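You operate a simulated robot arm through the tools that you are given. There is no shell and no other tool.

You are at the controls of a simulated robot arm. One attempt, no reset.

JOB
Pack the sealed bag in the open carton, close it and stick on the label with its number.
Fine: the carton on the bench; the label on top; leave the other labels and bags where they are. Set down upright: bag.

Only the result counts: the job must be done as asked and must still hold three seconds after the hand-in. Knocking over, shifting, dropping, spilling or breaking anything else fails it.

ROBOT AND FRAMES
A 7-joint arm with a two-finger parallel gripper, fixed in place. Base frame: the origin is on the floor under the middle of its stand, x ahead of it, y to its left, z up; the work surface is at about z = 0.86. Units: m, rad, N and s.
With the tool pointing down near the work surface it reaches from about 0.4 to 0.9 m from the base axis. Its first joint turns from -2.496 to 2.496 rad. Payload 3 kg.
The TCP is the grasp point between the finger pads, 0.03 m short of the fingertips. In the tool frame z runs along the fingers and y along their closing line. Largest opening 0.094 m; finger width 0.028, thickness 0.01; the body of the gripper, 0.05 by 0.096 m, starts 0.055 m behind the TCP.
Orientation is that of the tool frame in the base frame, as a unit quaternion [w, x, y, z]. With the fingers straight down and closing along the base's y, the tool's x points along the base's -x, its y along +y and its z along -z.

CONTROLS
- The arm moves only by the tool nudge_tool. Its argument "motion" is a list of rows, each a list of 3 entries, a list of its own where there are three numbers: the turn, a rotation vector about the tool's x, y, z in rad, then the shift along the tool's x, y, z in cm, then the opening, from 0 (shut) to 1 (fully open). In form: [[[rx, ry, rz], [dx, dy, dz], grip], ...]. A call has 1 to 20 rows; each row shifts and turns the commanded pose from where the row before left it, along the tool's axes as they then stand. Rows are played at 5 a second. More than 0.05 m and 0.15 rad between two rows, or a gripper value outside its range, and nothing of the call is played. A pose out of reach is approached as far as the arm can. The call stops where the force on the tool passes 40 N (or 10 N more than at its start, if that is more) or the arm is blocked; 0.2 s more then pass. Each finger travels about 0.072 m/s and halts on what it meets, pressing with about 25 N; the grip force reading is that of the motor and also rises with nothing between the fingers. The clock runs only during rows and for 0.2 s after the last one: add rows that do not move to give the fingers time. It gives the time, the measured TCP pose, the force on the tool (base axes), the opening and the grip force at its end, in the units of the frame above (readings bear some noise), with the torque about the TCP (base axes, N m) and any sound that the robot's microphone picked up, and new pictures: "show" is both (left out), scene, wrist or none.
- Cameras (640 x 400 px; columns grow to the right, rows downward): "scene" is fixed at [0.2202, 0.6494, 1.5245]; the picture's right is [-0.44, -0.90, 0.00], its down [-0.68, 0.34, -0.65] and it looks along [0.58, -0.29, -0.76] (base axes); focal length 214 px, centre (320, 200). "wrist" rides on the gripper at [0.076, 0.014, -0.103] in the tool frame; the picture's right is [-0.18, 0.98, 0.00], its down [-0.75, -0.14, -0.64] and it looks along [-0.63, -0.12, 0.77] (tool axes); focal length 243 px, centre (320, 200). There is no depth. A picture from a camera that has moved, and an enlarged one, comes with that camera's place and axes in the base frame and with its lens.
- inspect(camera, box): a new picture of the part [left, top, right, bottom] of that camera's present view, enlarged. It takes no simulated time.
- sign_off(): hands the job in; it is judged then, once.

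Places have to be worked out from the pictures, the camera data and where the tool is seen. Open the gripper and draw the arm clear of the work before you hand the job in, unless the task says otherwise.

The tools are called after "Emit:" by a JSON object that holds its "op" and its "data". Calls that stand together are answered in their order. nudge_tool: Moves the arm, as the interface text tells. Its arguments: {"type":"object","properties":{"motion":{"type":"array"},"show":{"type":"string","enum":["both","scene","wrist","none"]}},"required":["motion"]} The other tools are called the same way: inspect (camera, box) takes an enlarged picture of a part of a camera's view; sign_off () hands the job in.

At the start:

```text
clock: 0.0
ee_pos: [0.5396, -0.1082, 1.2594]
orientation: [0.0, 0.0, 1.0, -0.001]
wrist_force: [-0.2, 0.4, -0.2]
torque: [0.03, 0.0, -0.02]
opening: 0.0939
gripper_force: 0.0
```

scene: 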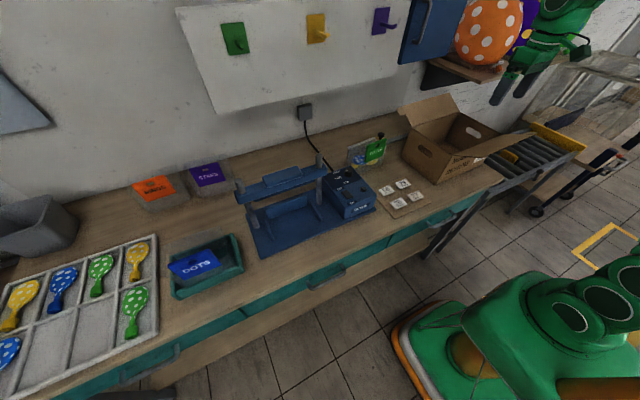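
wrist: 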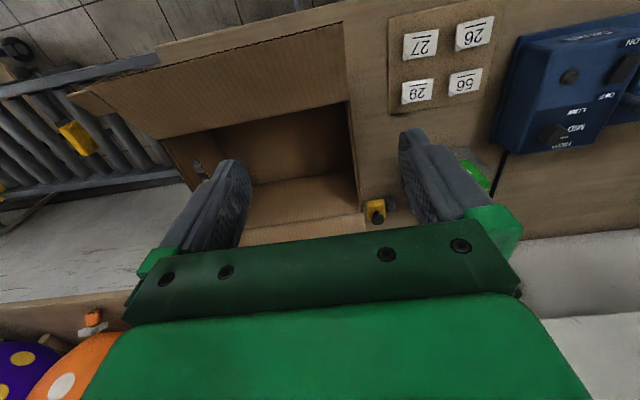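

I begin by enlarging the views to identify the bags, labels and the carton; no motion yet.

Emit:
{"op": "inspect", "data": {"camera": "scene", "box": [340, 80, 540, 220]}}

Emit:
{"op": "inspect", "data": {"camera": "scene", "box": [120, 140, 380, 300]}}

Emit:
{"op": "inspect", "data": {"camera": "wrist", "box": [360, 0, 640, 240]}}

Emit:
{"op": "inspect", "data": {"camera": "scene", "box": [330, 120, 430, 220]}}

```text
2.86 times, centred on (440, 150) of scene
camera zoom: at [0.2202, 0.6494, 1.5245], right [-0.44, -0.9, 0.0], down [-0.68, 0.34, -0.65], along [0.58, -0.29, -0.76], focal length 613 px, centre (-23, 343)
```

zoom: 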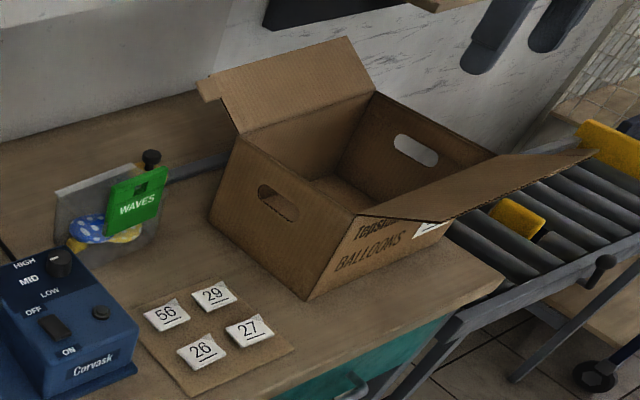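

```text
2.46 times, centred on (250, 220) of scene
camera zoom: at [0.2202, 0.6494, 1.5245], right [-0.44, -0.9, 0.0], down [-0.68, 0.34, -0.65], along [0.58, -0.29, -0.76], focal length 528 px, centre (492, 151)
```

zoom: 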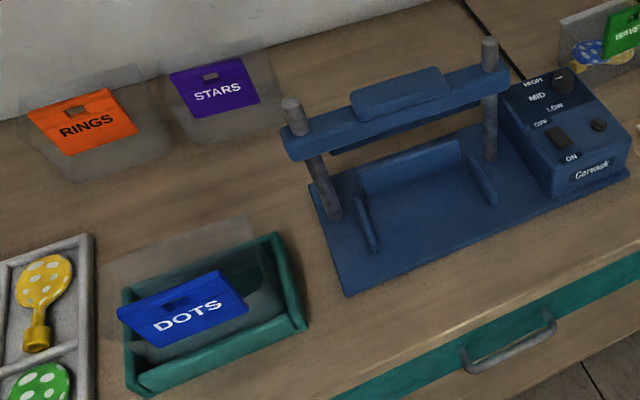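

```text
1.67 times, centred on (500, 120) of wrist
camera zoom: at [0.4634, -0.094, 1.3622], right [0.18, 0.98, 0.0], down [0.75, -0.14, 0.64], along [0.63, -0.12, -0.77], focal length 404 px, centre (20, 333)
```

zoom: 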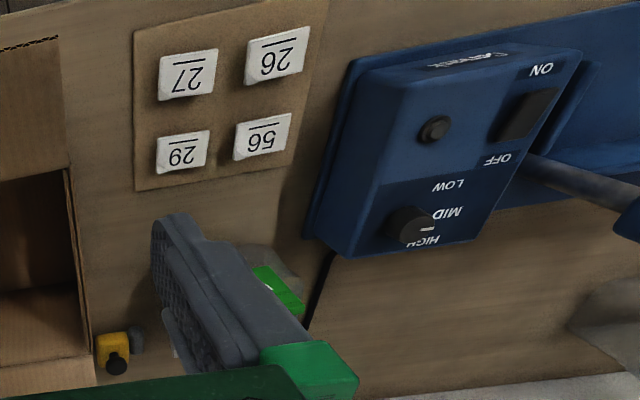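

```text
4.00 times, centred on (380, 170) of scene
camera zoom: at [0.2202, 0.6494, 1.5245], right [-0.44, -0.9, 0.0], down [-0.68, 0.34, -0.65], along [0.58, -0.29, -0.76], focal length 858 px, centre (80, 320)
```

zoom: 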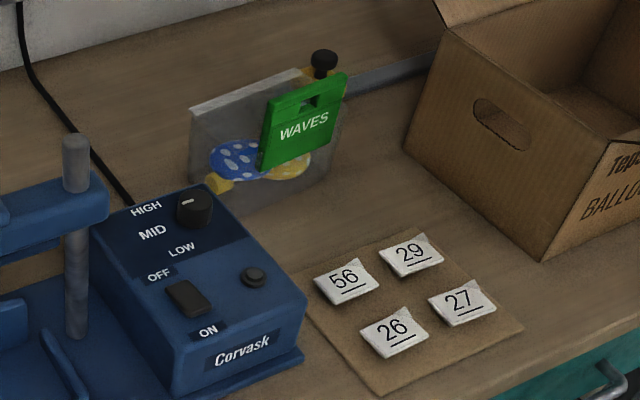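

The WAVES bag, standing near the stapler/sealer, seems to be the sealed one; its number is not visible yet. I look closer at it, at the wall and the carton's print.

Emit:
{"op": "inspect", "data": {"camera": "scene", "box": [345, 125, 395, 175]}}

Emit:
{"op": "inspect", "data": {"camera": "scene", "box": [400, 130, 520, 200]}}

Emit:
{"op": "inspect", "data": {"camera": "scene", "box": [180, 0, 640, 130]}}

Emit:
{"op": "inspect", "data": {"camera": "scene", "box": [0, 160, 250, 400]}}

Emit:
{"op": "inspect", "data": {"camera": "wrist", "box": [340, 120, 520, 240]}}

Emit:
{"op": "inspect", "data": {"camera": "wrist", "box": [0, 0, 360, 260]}}

```text
8.00 times, centred on (370, 150) of scene
camera zoom: at [0.2202, 0.6494, 1.5245], right [-0.44, -0.9, 0.0], down [-0.68, 0.34, -0.65], along [0.58, -0.29, -0.76], focal length 1716 px, centre (-80, 600)
```

zoom: 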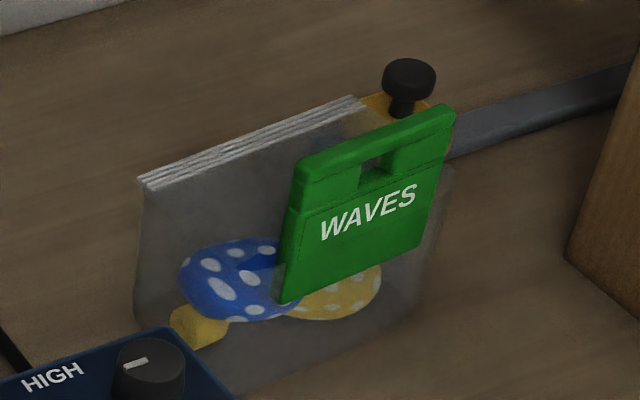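

```text
5.33 times, centred on (460, 165) of scene
camera zoom: at [0.2202, 0.6494, 1.5245], right [-0.44, -0.9, 0.0], down [-0.68, 0.34, -0.65], along [0.58, -0.29, -0.76], focal length 1144 px, centre (-427, 387)
```

zoom: 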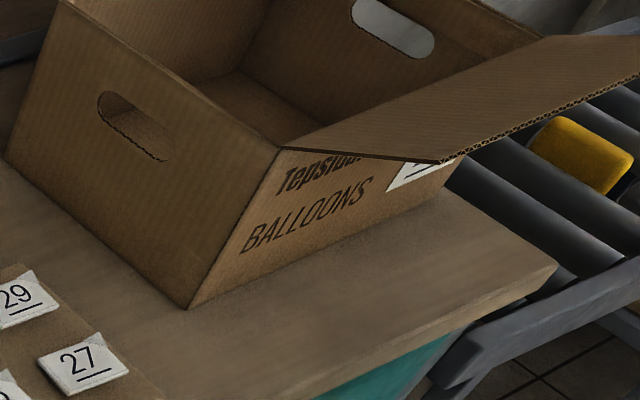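

```text
1.39 times, centred on (410, 65) of scene
camera zoom: at [0.2202, 0.6494, 1.5245], right [-0.44, -0.9, 0.0], down [-0.68, 0.34, -0.65], along [0.58, -0.29, -0.76], focal length 298 px, centre (195, 388)
```

zoom: 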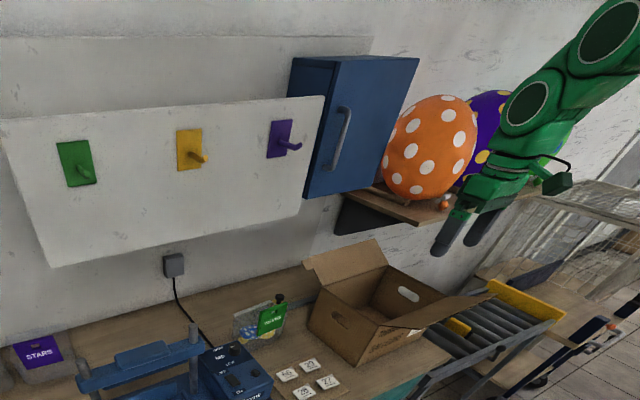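

```text
1.67 times, centred on (125, 280) of scene
camera zoom: at [0.2202, 0.6494, 1.5245], right [-0.44, -0.9, 0.0], down [-0.68, 0.34, -0.65], along [0.58, -0.29, -0.76], focal length 358 px, centre (645, 67)
```

zoom: 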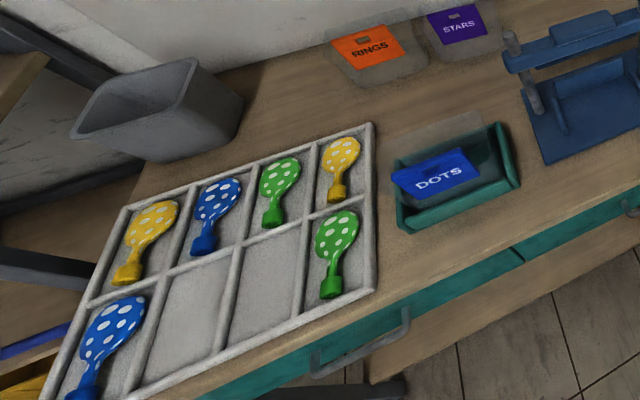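

```text
3.33 times, centred on (430, 180) of wrist
camera zoom: at [0.4634, -0.094, 1.3622], right [0.18, 0.98, 0.0], down [0.75, -0.14, 0.64], along [0.63, -0.12, -0.77], focal length 809 px, centre (-47, 267)
```

zoom: 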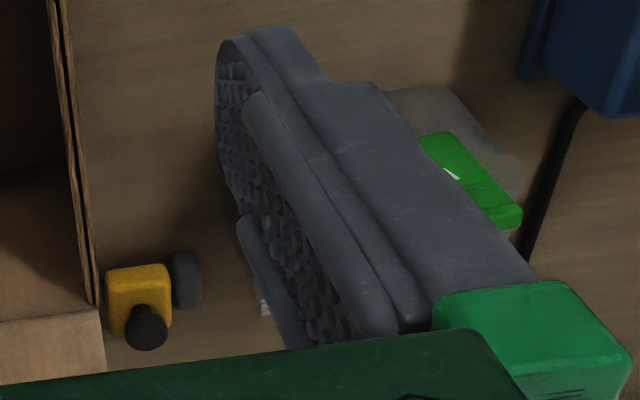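

```text
1.54 times, centred on (180, 130) of wrist
camera zoom: at [0.4634, -0.094, 1.3622], right [0.18, 0.98, 0.0], down [0.75, -0.14, 0.64], along [0.63, -0.12, -0.77], focal length 373 px, centre (535, 308)
```

zoom: 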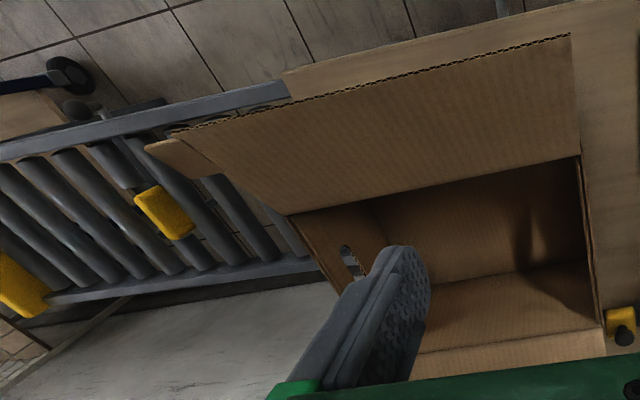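

The carton sits at roughly x 0.59–0.82, y −0.40…−0.09, top z≈1.015, with two flaps hinged along its long edges. I'll shift the arm left to view the WAVES bag and look for its number.

Emit:
{"op": "nudge_tool", "data": {"motion": [[[0, 0, 0], [1, 4, 0], 1], [[0, 0, 0], [1, 4, 0], 1], [[0, 0, 0], [1, 4, 0], 1], [[0, 0, 0], [1, 4, 0], 1], [[0, 0, 0], [0, 4, 0], 1], [[0, 0, 0], [0, 4, 0], 1], [[0, 0, 0], [0, 0, 0], 1]]}}

Emit:
{"op": "inspect", "data": {"camera": "wrist", "box": [240, 100, 440, 240]}}

Emit:
{"op": "inspect", "data": {"camera": "scene", "box": [400, 0, 560, 100]}}

```text
clock: 1.6
ee_pos: [0.4983, 0.1305, 1.2616]
orientation: [0.0, 0.0, 1.0, 0.0]
wrist_force: [-0.3, -0.4, -0.3]
torque: [-0.03, 0.0, 0.0]
opening: 0.0941
gripper_force: 0.0
camera wrist: at [0.424, 0.1469, 1.3638], right [0.18, 0.98, 0.0], down [0.75, -0.14, 0.64], along [0.63, -0.12, -0.77], focal length 243 px, centre (320, 200)
```

scene: 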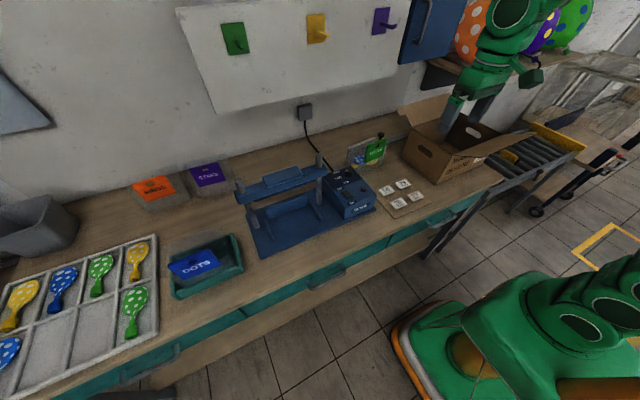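
wrist: 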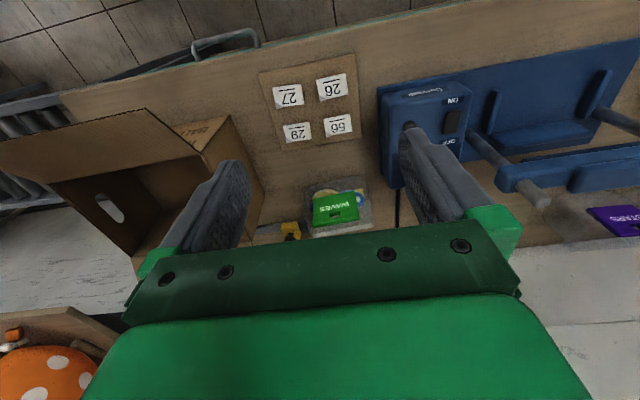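

```text
2.86 times, centred on (340, 170) of wrist
camera zoom: at [0.424, 0.1469, 1.3638], right [0.18, 0.98, 0.0], down [0.75, -0.14, 0.64], along [0.63, -0.12, -0.77], focal length 693 px, centre (263, 286)
```

zoom: 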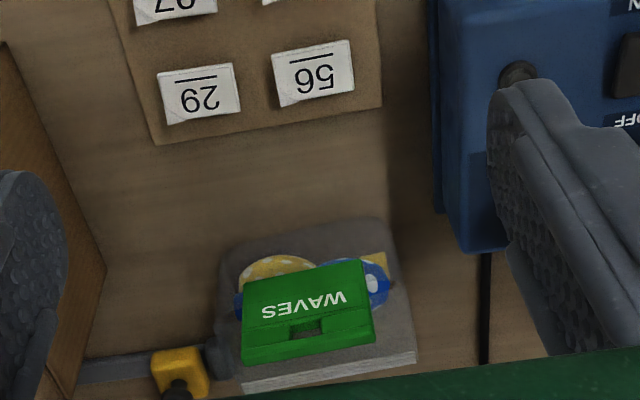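

```text
4.00 times, centred on (480, 50) of scene
camera zoom: at [0.2202, 0.6494, 1.5245], right [-0.44, -0.9, 0.0], down [-0.68, 0.34, -0.65], along [0.58, -0.29, -0.76], focal length 858 px, centre (-320, 800)
```

zoom: 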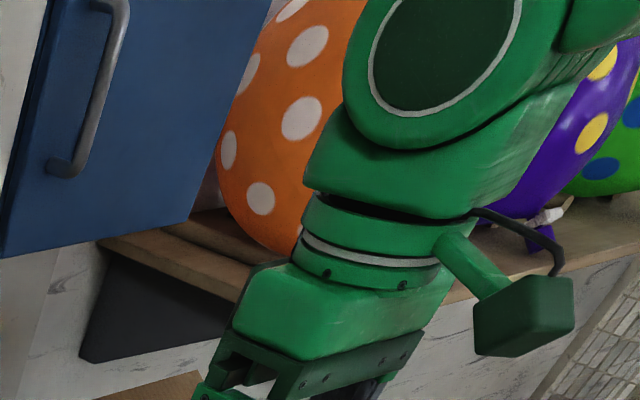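

The WAVES bag has a white sealed seam on top. No number is visible on its front, so I zoom in on the white tag on the carton's front and on the finger position for calibration.

Emit:
{"op": "inspect", "data": {"camera": "scene", "box": [455, 145, 495, 170]}}

Emit:
{"op": "inspect", "data": {"camera": "scene", "box": [420, 60, 540, 140]}}

Emit:
{"op": "inspect", "data": {"camera": "wrist", "box": [280, 170, 400, 240]}}

```text
16.00 times, centred on (475, 158) of scene
camera zoom: at [0.2202, 0.6494, 1.5245], right [-0.44, -0.9, 0.0], down [-0.68, 0.34, -0.65], along [0.58, -0.29, -0.76], focal length 3432 px, centre (-2160, 880)
```

zoom: 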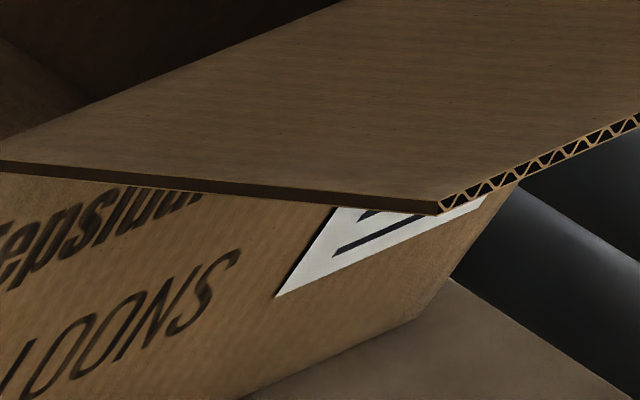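

```text
5.00 times, centred on (480, 100) of scene
camera zoom: at [0.2202, 0.6494, 1.5245], right [-0.44, -0.9, 0.0], down [-0.68, 0.34, -0.65], along [0.58, -0.29, -0.76], focal length 1072 px, centre (-480, 700)
```

zoom: 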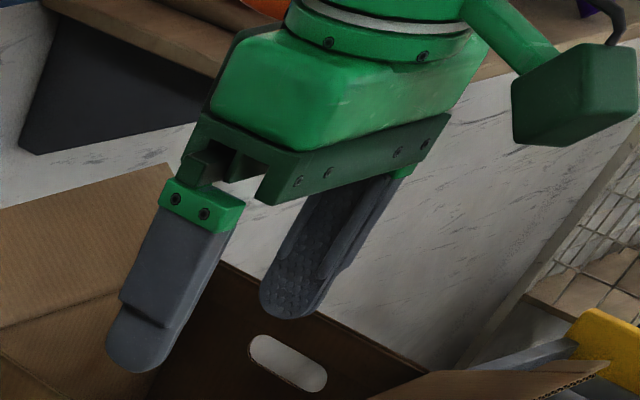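

```text
5.33 times, centred on (340, 205) of wrist
camera zoom: at [0.424, 0.1469, 1.3638], right [0.18, 0.98, 0.0], down [0.75, -0.14, 0.64], along [0.63, -0.12, -0.77], focal length 1294 px, centre (213, 173)
```

zoom: 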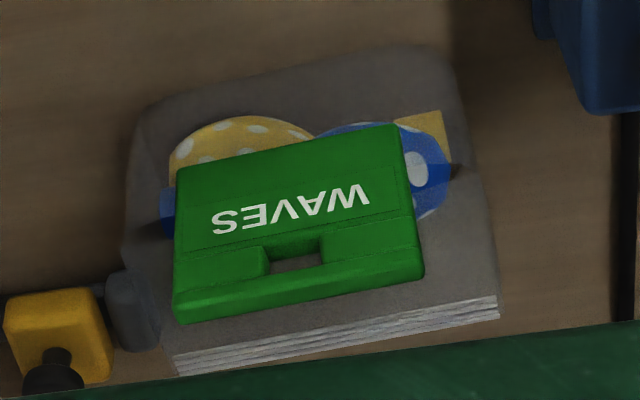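

The scene camera's prediction of the fingertip matches, so its geometry is good. The carton has a white number tag hidden under the front flap; I move to the front of the carton and pitch the tool to look under the flap.

Emit:
{"op": "nudge_tool", "data": {"motion": [[[0, 0, 0], [0.6, -4.8, 0], 1], [[0, 0, 0], [0.6, -4.8, 0], 1], [[0, 0, 0], [0.6, -4.8, 0], 1], [[0, 0, 0], [0.6, -4.8, 0], 1], [[0, 0, 0], [0.6, -4.8, 0], 1], [[0, 0, 0], [0.6, -4.8, 0], 1], [[0, 0, 0], [0.6, -4.8, 0], 1], [[0, 0, 0], [0.6, -4.8, 0], 1], [[0, 0, 0], [0, -4.8, 0], 1], [[0, -0.13, 0], [0, 0, 0], 1], [[0, -0.13, 0], [0, 0, 0], 1], [[0, -0.13, 0], [0, 0, 0], 1], [[0, -0.13, 0], [0, 0, 0], 1], [[0, -0.13, 0], [0, 0, 0], 1], [[0, 0, 0], [0, 0, 0], 1]]}}

```text
clock: 4.8
ee_pos: [0.4507, -0.3011, 1.2606]
orientation: [0.319, 0.001, 0.948, 0.0]
wrist_force: [-0.5, -0.2, 0.1]
torque: [0.03, 0.01, -0.01]
opening: 0.0938
gripper_force: 0.1
camera wrist: at [0.3285, -0.2866, 1.2944], right [0.15, 0.98, 0.11], down [0.21, -0.14, 0.97], along [0.97, -0.12, -0.23], focal length 243 px, centre (320, 200)
```

scene: 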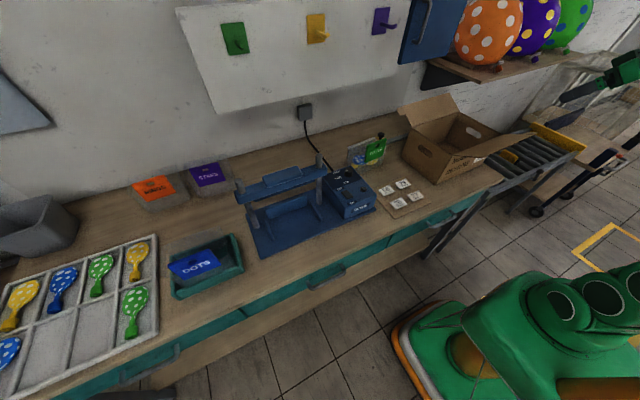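
wrist: 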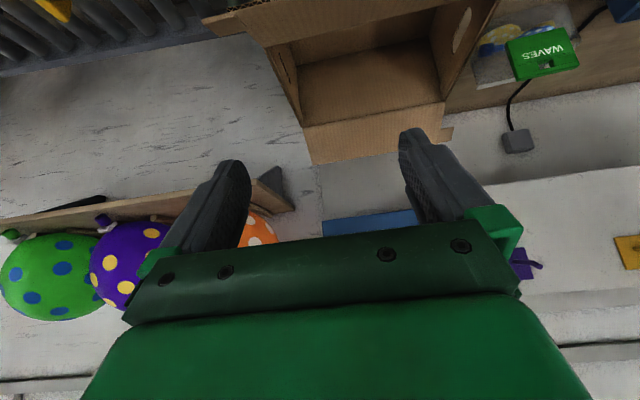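

Pitching works as intended. I back off 5 cm and descend in front of the carton to read the tag under the flap.

Emit:
{"op": "nudge_tool", "data": {"motion": [[[0, 0, 0], [3.9, 0, -3.0], 1], [[0, 0, 0], [2.6, 0, 3.4], 1], [[0, 0, 0], [2.6, 0, 3.4], 1], [[0, 0, 0], [2.6, 0, 3.4], 1], [[0, 0, 0], [2.6, 0, 3.4], 1], [[0, 0, 0], [2.6, 0, 3.4], 1], [[0, 0, 0], [0, 0, 0], 1]]}}

```text
clock: 6.4
ee_pos: [0.4001, -0.3002, 1.0454]
orientation: [0.319, 0.0, 0.948, 0.0]
wrist_force: [-0.5, 0.3, 0.3]
torque: [-0.01, 0.01, -0.03]
opening: 0.094
gripper_force: 0.1
camera wrist: at [0.2785, -0.2859, 1.0796], right [0.15, 0.98, 0.11], down [0.21, -0.14, 0.97], along [0.97, -0.12, -0.23], focal length 243 px, centre (320, 200)
```

scene: 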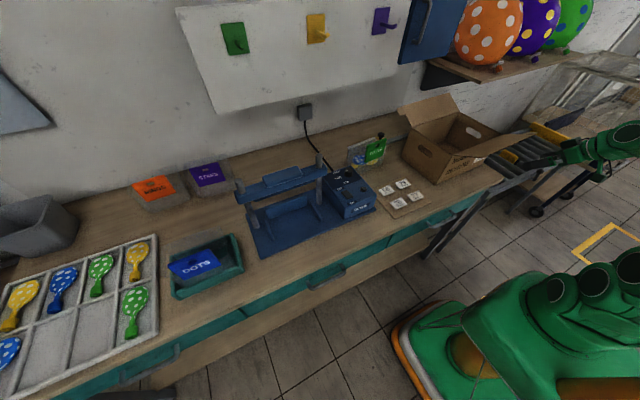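
wrist: 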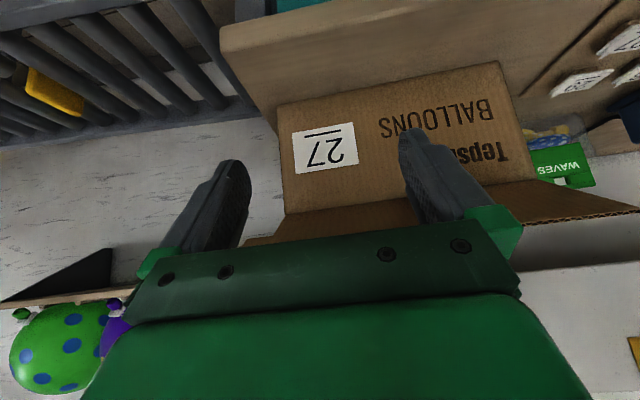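

The carton's tag reads 27, so label 27 is the one to use. I enlarge this view to study the flap geometry.

Emit:
{"op": "inspect", "data": {"camera": "wrist", "box": [230, 60, 640, 260]}}

Emit:
{"op": "inspect", "data": {"camera": "wrist", "box": [480, 100, 640, 220]}}

Emit:
{"op": "inspect", "data": {"camera": "wrist", "box": [200, 80, 360, 250]}}

```text
1.56 times, centred on (435, 160) of wrist
camera zoom: at [0.2785, -0.2859, 1.0796], right [0.15, 0.98, 0.11], down [0.21, -0.14, 0.97], along [0.97, -0.12, -0.23], focal length 379 px, centre (140, 262)
```

zoom: 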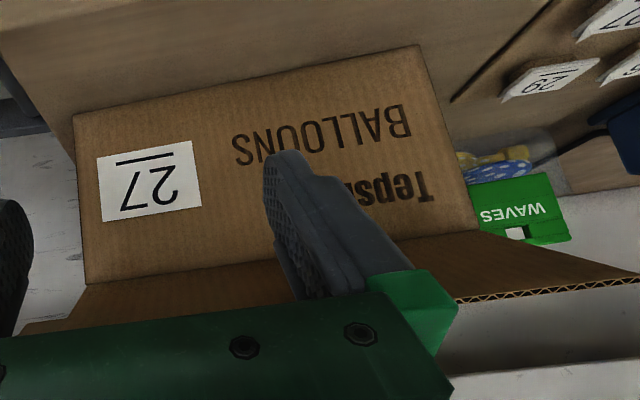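

```text
3.33 times, centred on (560, 160) of wrist
camera zoom: at [0.2785, -0.2859, 1.0796], right [0.15, 0.98, 0.11], down [0.21, -0.14, 0.97], along [0.97, -0.12, -0.23], focal length 809 px, centre (-480, 333)
```

zoom: 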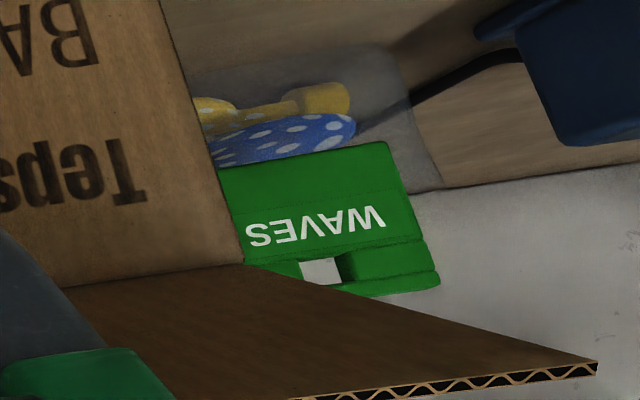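

```text
2.35 times, centred on (280, 165) of wrist
camera zoom: at [0.2785, -0.2859, 1.0796], right [0.15, 0.98, 0.11], down [0.21, -0.14, 0.97], along [0.97, -0.12, -0.23], focal length 571 px, centre (414, 282)
```

zoom: 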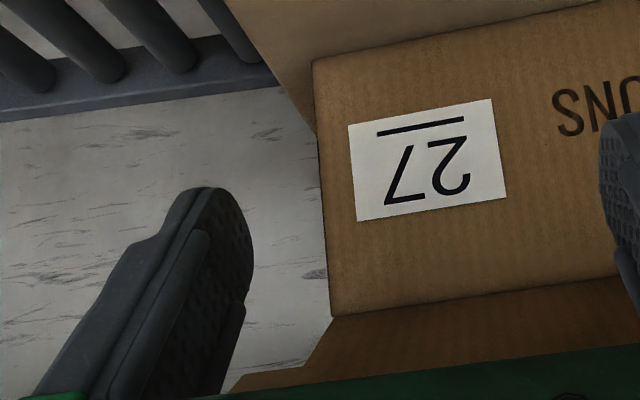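

The carton number is 27 and the flaps are about 12 cm deep, open ~30° above horizontal. Next I move left in front of the WAVES bag to study how it stands before grasping.

Emit:
{"op": "nudge_tool", "data": {"motion": [[[0, 0, 0], [0, 4.75, 0], 1], [[0, 0, 0], [0, 4.75, 0], 1], [[0, 0, 0], [0, 4.75, 0], 1], [[0, 0, 0], [0, 4.75, 0], 1], [[0, 0, 0], [0, 4.75, 0], 1], [[0, 0, 0], [0, 4.75, 0], 1], [[0, 0, 0], [0, 4.75, 0], 1], [[0, 0, 0], [0, 4.75, 0], 1], [[0, 0, 0], [-3.92, 0, 2.1], 1], [[0, 0, 0], [-3.92, 0, 2.1], 1], [[0, 0, 0], [-3.92, 0, 2.1], 1], [[0, 0, 0], [-3.92, 0, 2.1], 1], [[0, 0, 0], [-3.92, 0, 2.1], 1], [[0, 0, 0], [0, 0, 0], 1]]}}

Emit:
{"op": "inspect", "data": {"camera": "wrist", "box": [220, 20, 480, 220]}}

```text
clock: 9.4
ee_pos: [0.6642, -0.1566, 1.1321]
orientation: [0.319, 0.0, 0.948, 0.0]
wrist_force: [-0.7, 0.0, -0.7]
torque: [-0.02, -0.02, -0.01]
opening: 0.0938
gripper_force: 0.1
out of reach, approached as far as the arm can: row 1, 2, 3, 4, 5, 6, 7, 8
camera wrist: at [0.5422, -0.1422, 1.1661], right [0.15, 0.98, 0.11], down [0.21, -0.14, 0.97], along [0.97, -0.12, -0.23], focal length 243 px, centre (320, 200)
```

scene: 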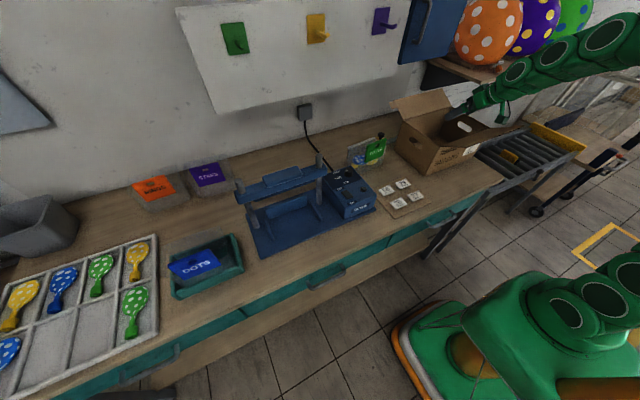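
wrist: 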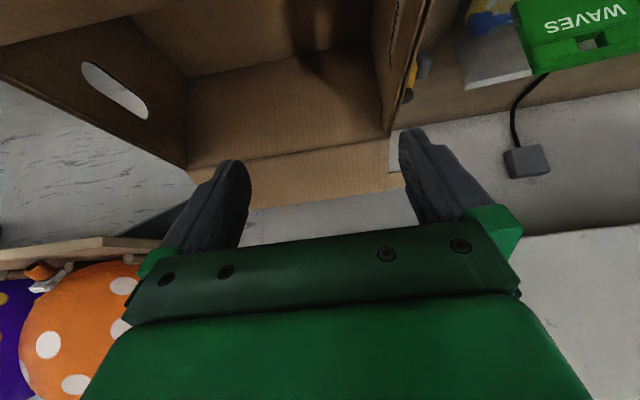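

```text
2.00 times, centred on (350, 120) of wrist
camera zoom: at [0.5422, -0.1422, 1.1661], right [0.15, 0.98, 0.11], down [0.21, -0.14, 0.97], along [0.97, -0.12, -0.23], focal length 485 px, centre (260, 360)
```

zoom: 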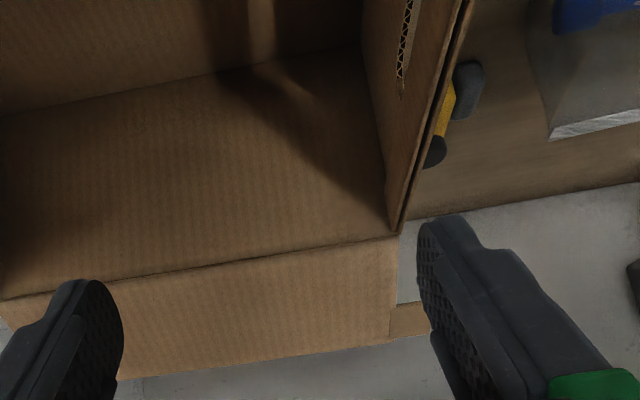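

The sideways rows were out of reach and the arm ended over the carton instead. I check whether the carton or its flaps were touched.

Emit:
{"op": "inspect", "data": {"camera": "scene", "box": [340, 80, 540, 220]}}

Emit:
{"op": "inspect", "data": {"camera": "scene", "box": [400, 70, 540, 160]}}

```text
2.86 times, centred on (440, 150) of scene
camera zoom: at [0.2202, 0.6494, 1.5245], right [-0.44, -0.9, 0.0], down [-0.68, 0.34, -0.65], along [0.58, -0.29, -0.76], focal length 613 px, centre (-23, 343)
```

zoom: 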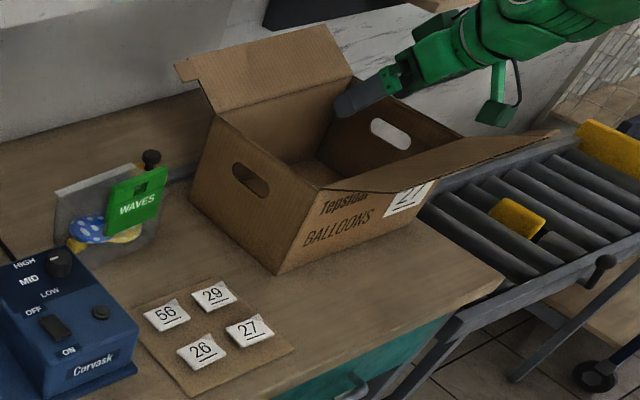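

```text
4.44 times, centred on (470, 115) of scene
camera zoom: at [0.2202, 0.6494, 1.5245], right [-0.44, -0.9, 0.0], down [-0.68, 0.34, -0.65], along [0.58, -0.29, -0.76], focal length 953 px, centre (-347, 578)
```

zoom: 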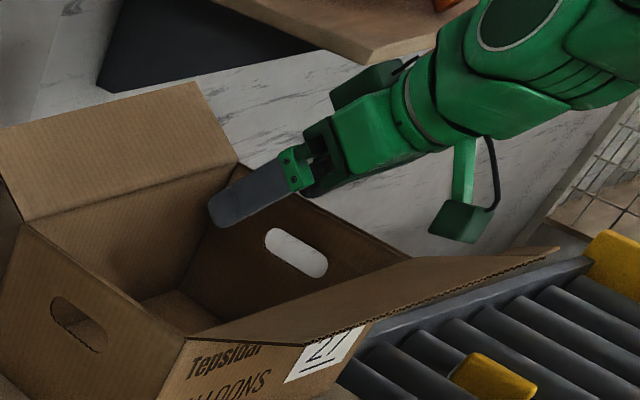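

The arm swung across and pushed the carton about 6 cm toward the wall (not rotated, still upright on the bench). I lift clear, straighten the tool, and will then draw the carton back toward the robot from inside so that both flaps are reachable.

Emit:
{"op": "nudge_tool", "data": {"motion": [[[0, 0, 0], [-2.42, 0, -3.2], 1], [[0, 0, 0], [-2.42, 0, -3.2], 1], [[0, 0, 0], [-2.42, 0, -3.2], 1], [[0, 0.13, 0], [0, 0, 0], 1], [[0, 0.13, 0], [0, 0, 0], 1], [[0, 0.13, 0], [0, 0, 0], 1], [[0, 0.13, 0], [0, 0, 0], 1], [[0, 0.13, 0], [0, 0, 0], 1], [[0, 0, 0], [0, 0, 0], 1]]}}

Emit:
{"op": "inspect", "data": {"camera": "scene", "box": [340, 60, 560, 220]}}

```text
clock: 11.4
ee_pos: [0.6643, -0.1573, 1.2521]
orientation: [-0.001, 0.0, 1.0, 0.0]
wrist_force: [-0.7, -0.5, 0.3]
torque: [0.01, -0.01, 0.02]
opening: 0.094
gripper_force: 0.1
camera wrist: at [0.5895, -0.1424, 1.3529], right [0.18, 0.98, 0.0], down [0.75, -0.14, 0.64], along [0.63, -0.12, -0.77], focal length 243 px, centre (320, 200)
```

scene: 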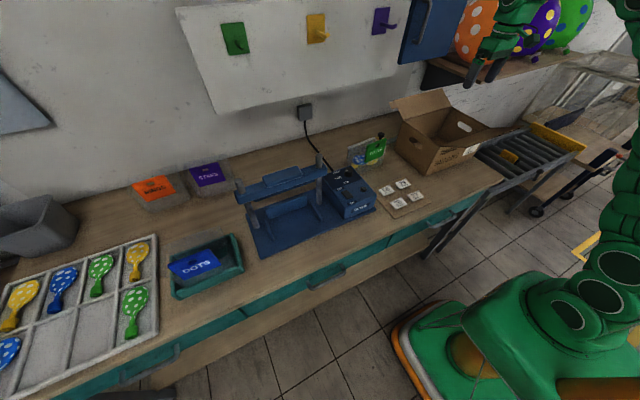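
wrist: 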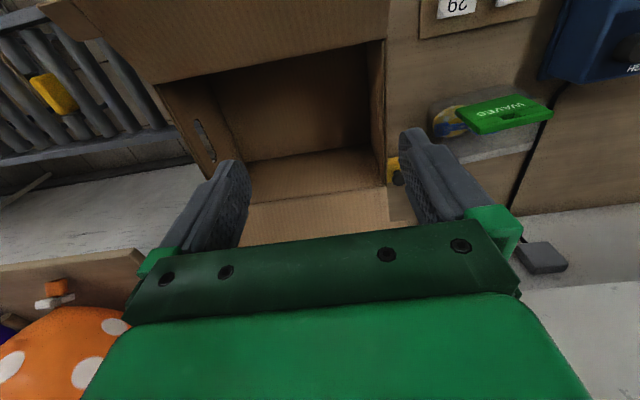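

```text
2.50 times, centred on (450, 140) of scene
camera zoom: at [0.2202, 0.6494, 1.5245], right [-0.44, -0.9, 0.0], down [-0.68, 0.34, -0.65], along [0.58, -0.29, -0.76], focal length 536 px, centre (-5, 350)
```

zoom: 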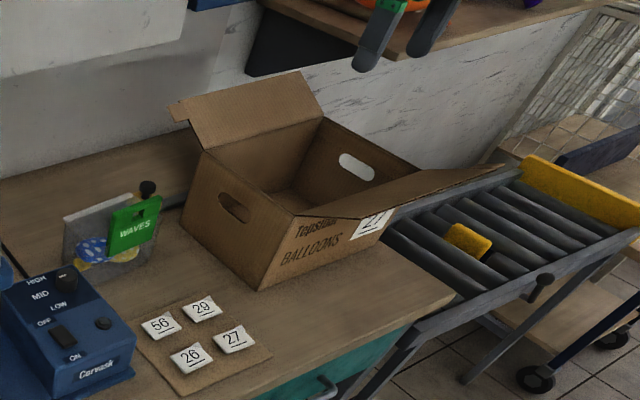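

The carton stands square at about x 0.65–0.88. I zoom in on the bag and the yellow clip between bag and carton to see what they're attached to.

Emit:
{"op": "inspect", "data": {"camera": "wrist", "box": [370, 70, 570, 210]}}

Emit:
{"op": "inspect", "data": {"camera": "scene", "box": [350, 120, 440, 180]}}

Emit:
{"op": "inspect", "data": {"camera": "wrist", "box": [100, 0, 420, 250]}}

```text
2.86 times, centred on (470, 140) of wrist
camera zoom: at [0.5895, -0.1424, 1.3529], right [0.18, 0.98, 0.0], down [0.75, -0.14, 0.64], along [0.63, -0.12, -0.77], focal length 693 px, centre (-109, 371)
```

zoom: 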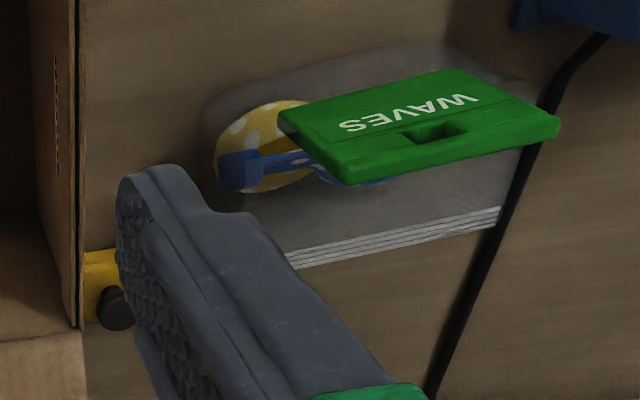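

```text
6.67 times, centred on (395, 150) of scene
camera zoom: at [0.2202, 0.6494, 1.5245], right [-0.44, -0.9, 0.0], down [-0.68, 0.34, -0.65], along [0.58, -0.29, -0.76], focal length 1430 px, centre (-180, 533)
```

zoom: 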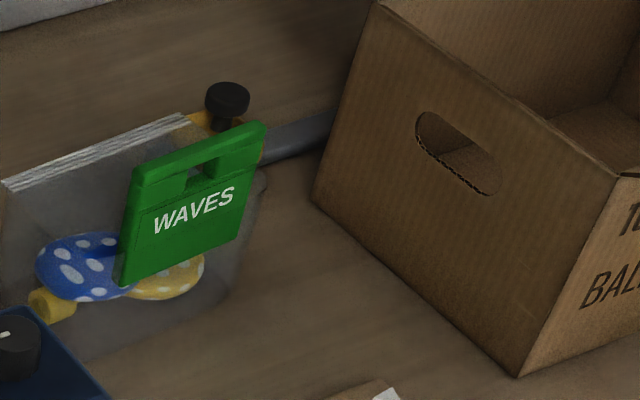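

```text
1.60 times, centred on (260, 125) of wrist
camera zoom: at [0.5895, -0.1424, 1.3529], right [0.18, 0.98, 0.0], down [0.75, -0.14, 0.64], along [0.63, -0.12, -0.77], focal length 388 px, centre (416, 320)
```

zoom: 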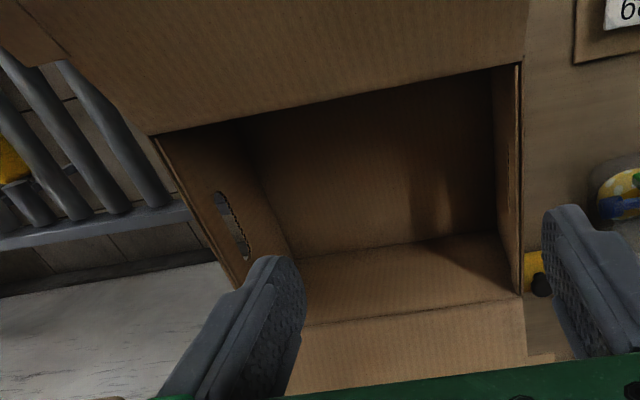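

Triangulating, the green header is an upright plate at x≈0.78, y 0.063–0.161, z 0.92–1.007, and the bag film extends behind it to the seal at x≈0.87. First I position the open fingers above the carton interior, just behind its front wall.

Emit:
{"op": "nudge_tool", "data": {"motion": [[[0, 0, 0], [-1.2, -3, 0], 1], [[0, 0, 0], [-1.2, -3, 0], 1], [[0, 0, 0], [-1.2, -2.8, 0], 1], [[0, 0, 0], [0, 0, 4], 1], [[0, 0, 0], [0, 0, 4], 1], [[0, 0, 0], [0, 0, 4], 1], [[0, 0, 0], [0, 0, 0], 1]]}}

Emit:
{"op": "inspect", "data": {"camera": "scene", "box": [380, 60, 540, 190]}}

```text
clock: 13.0
ee_pos: [0.6877, -0.2268, 1.1252]
orientation: [0.0, 0.0, 1.0, 0.0]
wrist_force: [1.3, -0.3, 0.6]
torque: [0.04, 0.03, 0.02]
opening: 0.0938
gripper_force: 0.0
out of reach, approached as far as the arm can: row 2, 3
camera wrist: at [0.6137, -0.2114, 1.2274], right [0.18, 0.98, 0.0], down [0.75, -0.14, 0.64], along [0.63, -0.12, -0.77], focal length 243 px, centre (320, 200)
```

scene: 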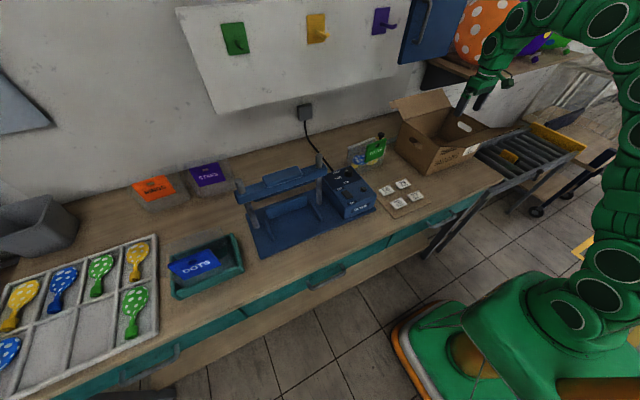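
wrist: 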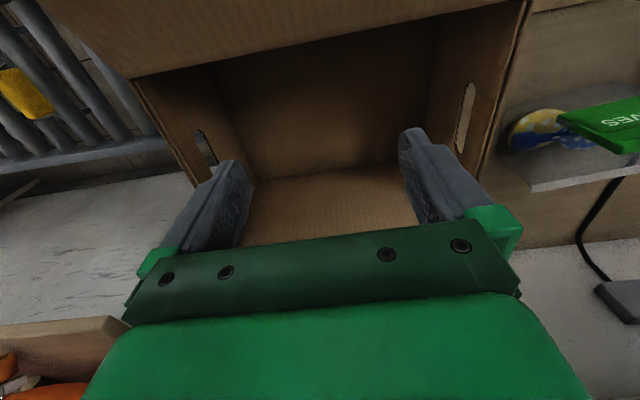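

```text
3.08 times, centred on (460, 125) of scene
camera zoom: at [0.2202, 0.6494, 1.5245], right [-0.44, -0.9, 0.0], down [-0.68, 0.34, -0.65], along [0.58, -0.29, -0.76], focal length 660 px, centre (-111, 431)
```

zoom: 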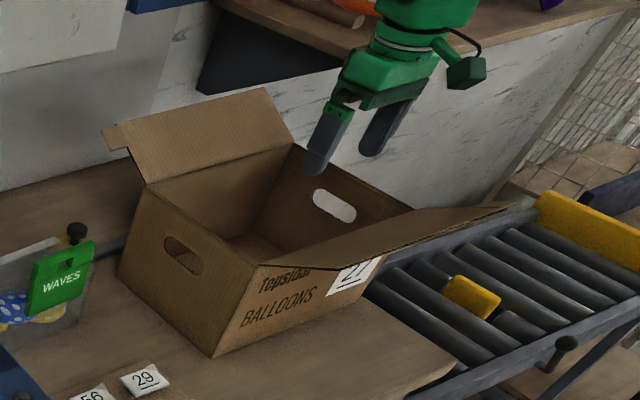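

The fingers are over the carton's interior, just behind the front wall. I shift slightly to the carton's mid-line and lower the tips inside, watching the force.

Emit:
{"op": "nudge_tool", "data": {"motion": [[[0, 0, 0], [-0.5, -1.5, 2], 1], [[0, 0, 0], [0, 0, 4], 1], [[0, 0, 0], [0, 0, 4], 1], [[0, 0, 0], [0, 0, 4], 1], [[0, 0, 0], [0, 0, 2], 1], [[0, 0, 0], [0, 0, 0], 1]]}}

Emit:
{"op": "inspect", "data": {"camera": "scene", "box": [380, 60, 540, 190]}}

```text
clock: 14.4
ee_pos: [0.6945, -0.24, 0.9623]
orientation: [-0.001, 0.0, 1.0, 0.0]
wrist_force: [-0.2, 0.0, 0.2]
torque: [-0.02, -0.01, 0.0]
opening: 0.0942
gripper_force: 0.0
camera wrist: at [0.6198, -0.2264, 1.065], right [0.18, 0.98, 0.0], down [0.75, -0.14, 0.64], along [0.63, -0.12, -0.77], focal length 243 px, centre (320, 200)
```

scene: 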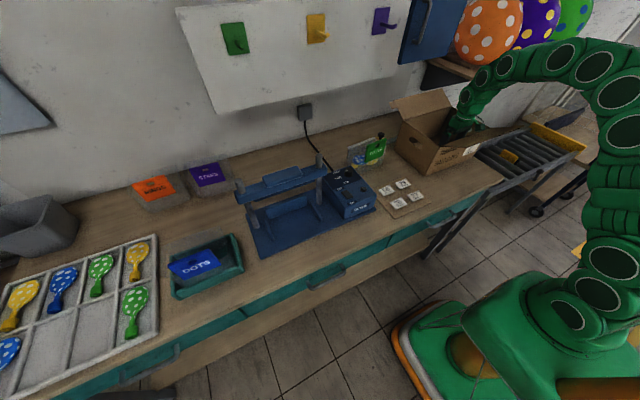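
wrist: 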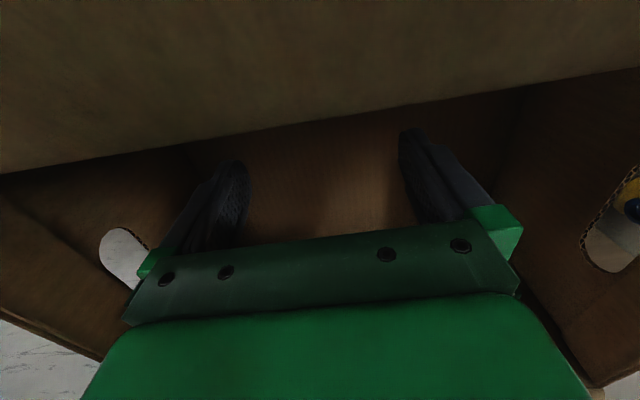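

```text
3.08 times, centred on (460, 125) of scene
camera zoom: at [0.2202, 0.6494, 1.5245], right [-0.44, -0.9, 0.0], down [-0.68, 0.34, -0.65], along [0.58, -0.29, -0.76], focal length 660 px, centre (-111, 431)
```

zoom: 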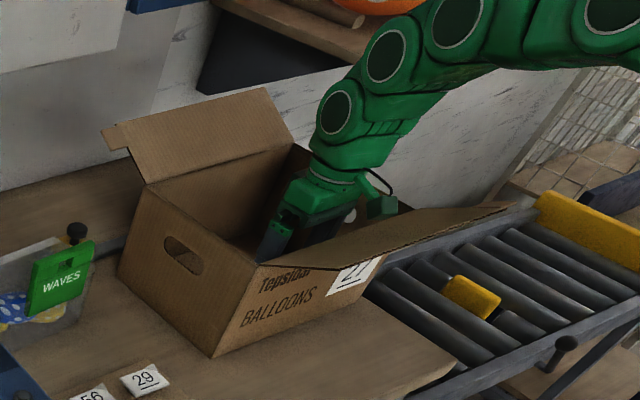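

The tips are inside with no contact. The camera housing would come near the front flap, so I raise 3 cm and then draw toward −x slowly to take the carton along by its front wall.

Emit:
{"op": "nudge_tool", "data": {"motion": [[[0, 0, 0], [0, 0, -3], 1], [[0, 0, 0], [1.5, 0, 0], 1], [[0, 0, 0], [1.5, 0, 0], 1], [[0, 0, 0], [1.5, 0, 0], 1], [[0, 0, 0], [1.5, 0, 0], 1], [[0, 0, 0], [0, 0, 0], 1]]}}

Emit:
{"op": "inspect", "data": {"camera": "scene", "box": [380, 60, 540, 190]}}

```text
clock: 15.8
ee_pos: [0.6363, -0.2422, 0.9937]
orientation: [0.0, 0.0, 1.0, 0.0]
wrist_force: [1.5, 0.3, -1.0]
torque: [0.01, 0.0, -0.02]
opening: 0.0938
gripper_force: 0.1
camera wrist: at [0.5614, -0.2271, 1.0954], right [0.18, 0.98, 0.0], down [0.75, -0.14, 0.64], along [0.63, -0.12, -0.77], focal length 243 px, centre (320, 200)
```

scene: 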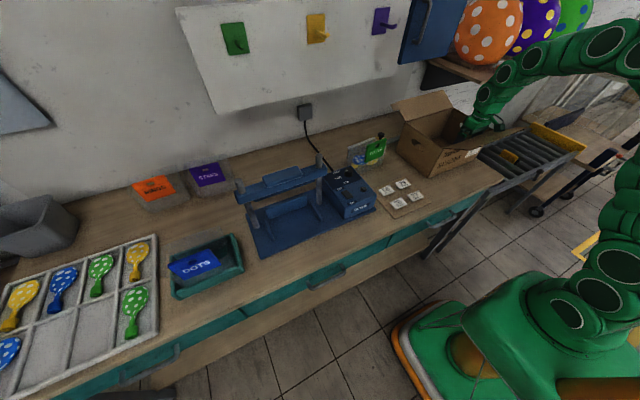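
wrist: 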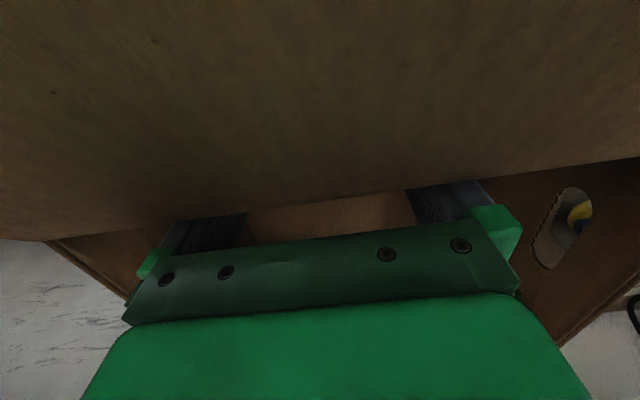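

```text
3.08 times, centred on (460, 125) of scene
camera zoom: at [0.2202, 0.6494, 1.5245], right [-0.44, -0.9, 0.0], down [-0.68, 0.34, -0.65], along [0.58, -0.29, -0.76], focal length 660 px, centre (-111, 431)
```

zoom: 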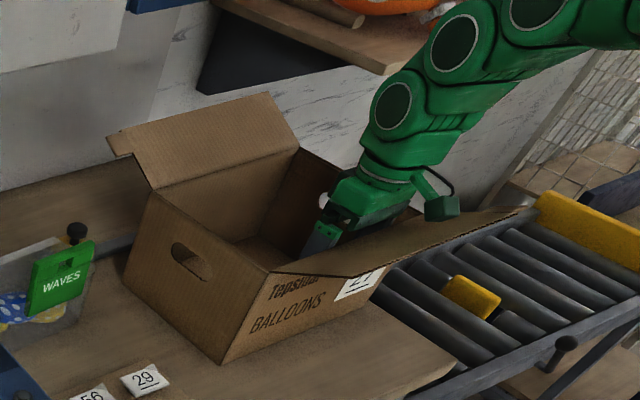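

The carton follows with only ~1.5 N. I keep drawing it toward the robot by another 7.5 cm.

Emit:
{"op": "nudge_tool", "data": {"motion": [[[0, 0, 0], [1.5, 0, 0], 1], [[0, 0, 0], [1.5, 0, 0], 1], [[0, 0, 0], [1.5, 0, 0], 1], [[0, 0, 0], [1.5, 0, 0], 1], [[0, 0, 0], [1.5, 0, 0], 1], [[0, 0, 0], [0, 0, 0], 1]]}}

Emit:
{"op": "inspect", "data": {"camera": "scene", "box": [380, 80, 540, 210]}}

```text
clock: 17.2
ee_pos: [0.5581, -0.2404, 0.9927]
orientation: [0.0, 0.0, 1.0, 0.0]
wrist_force: [-0.5, -0.2, 0.2]
torque: [0.0, 0.0, 0.06]
opening: 0.0939
gripper_force: 0.0
camera wrist: at [0.484, -0.2265, 1.0954], right [0.18, 0.98, 0.0], down [0.75, -0.14, 0.64], along [0.63, -0.12, -0.77], focal length 243 px, centre (320, 200)
```

scene: 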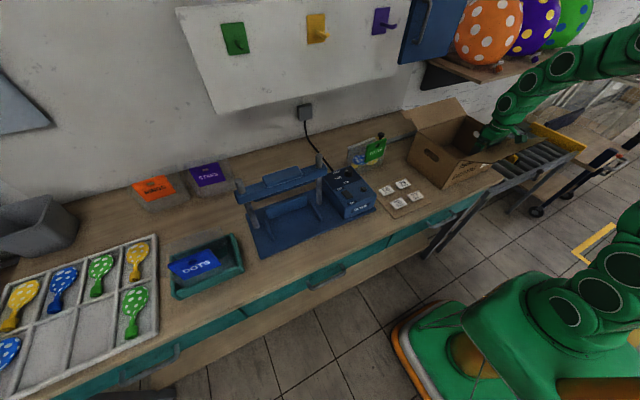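
wrist: 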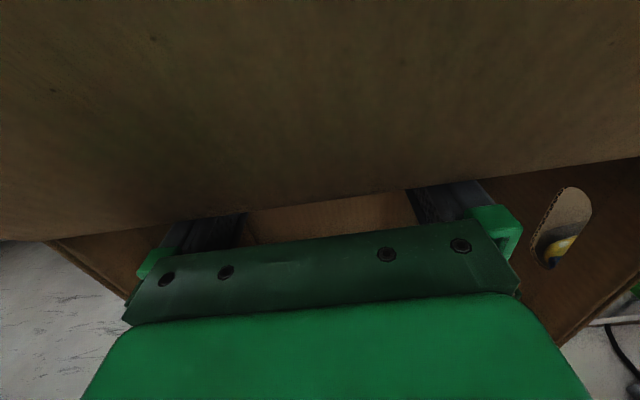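

```text
3.08 times, centred on (460, 145) of scene
camera zoom: at [0.2202, 0.6494, 1.5245], right [-0.44, -0.9, 0.0], down [-0.68, 0.34, -0.65], along [0.58, -0.29, -0.76], focal length 660 px, centre (-111, 369)
```

zoom: 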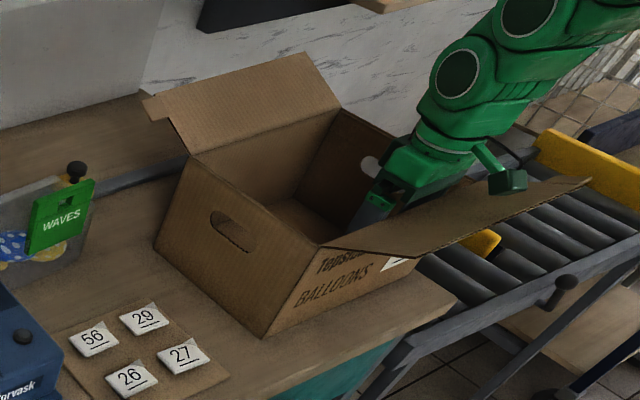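

The carton now stands with its front wall at x≈0.54, and the data suggest the bench surface is nearer z≈0.88. I back off from the wall, lift out and move across toward the bag at a safe height.

Emit:
{"op": "nudge_tool", "data": {"motion": [[[0, 0, 0], [-1.5, 0, 0], 1], [[0, 0, 0], [0, 0, -4], 1], [[0, 0, 0], [0, 0, -4], 1], [[0, 0, 0], [0, 0, -4], 1], [[0, 0, 0], [0, 0, -4], 1], [[0, 0, 0], [0, 0, -4], 1], [[0, 0, 0], [0, 4.5, 0], 1], [[0, 0, 0], [0, 4.5, 0], 1], [[0, 0, 0], [0, 4.5, 0], 1], [[0, 0, 0], [0, 4.5, 0], 1], [[0, 0, 0], [0, 4.5, 0], 1], [[0, 0, 0], [0, 4.5, 0], 1], [[0, 0, 0], [0, 4.5, 0], 1], [[0, 0, 0], [0, 0, 0], 1]]}}

Emit:
{"op": "inspect", "data": {"camera": "wrist", "box": [200, 60, 440, 240]}}

Emit:
{"op": "inspect", "data": {"camera": "scene", "box": [340, 80, 540, 210]}}

```text
clock: 20.2
ee_pos: [0.5758, 0.0723, 1.1957]
orientation: [0.0, -0.001, 1.0, 0.001]
wrist_force: [-0.3, 0.3, 0.3]
torque: [0.02, 0.01, 0.0]
opening: 0.0939
gripper_force: 0.0
camera wrist: at [0.4997, 0.0874, 1.2971], right [0.18, 0.98, 0.0], down [0.75, -0.14, 0.64], along [0.63, -0.12, -0.77], focal length 243 px, centre (320, 200)
```

scene: 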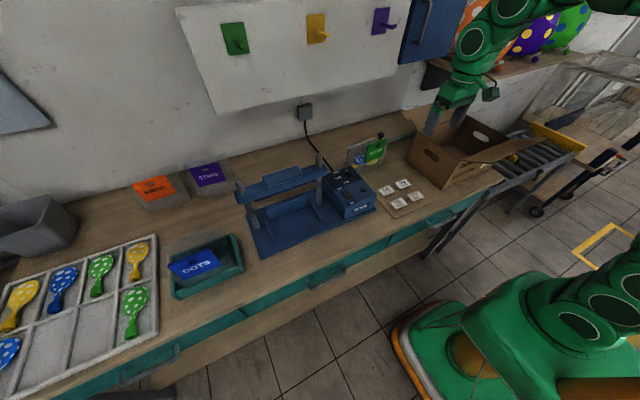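
wrist: 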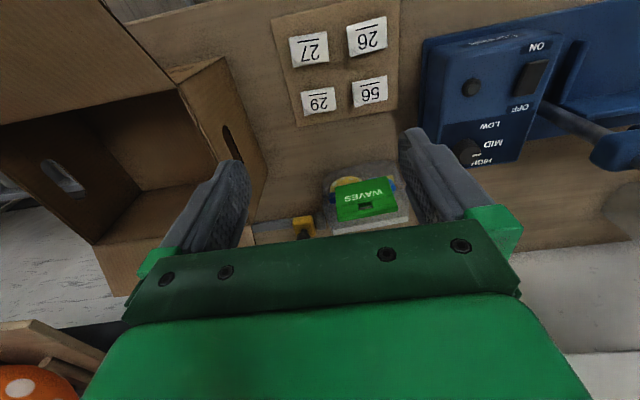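

```text
2.22 times, centred on (320, 150) of wrist
camera zoom: at [0.4997, 0.0874, 1.2971], right [0.18, 0.98, 0.0], down [0.75, -0.14, 0.64], along [0.63, -0.12, -0.77], focal length 539 px, centre (320, 311)
```

zoom: 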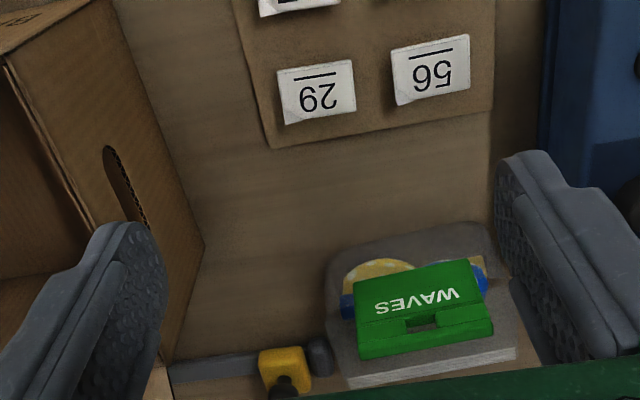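

```text
3.08 times, centred on (440, 145) of scene
camera zoom: at [0.2202, 0.6494, 1.5245], right [-0.44, -0.9, 0.0], down [-0.68, 0.34, -0.65], along [0.58, -0.29, -0.76], focal length 660 px, centre (-49, 369)
```

zoom: 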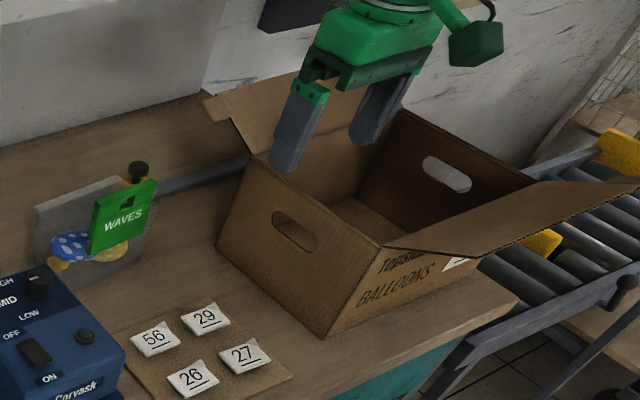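

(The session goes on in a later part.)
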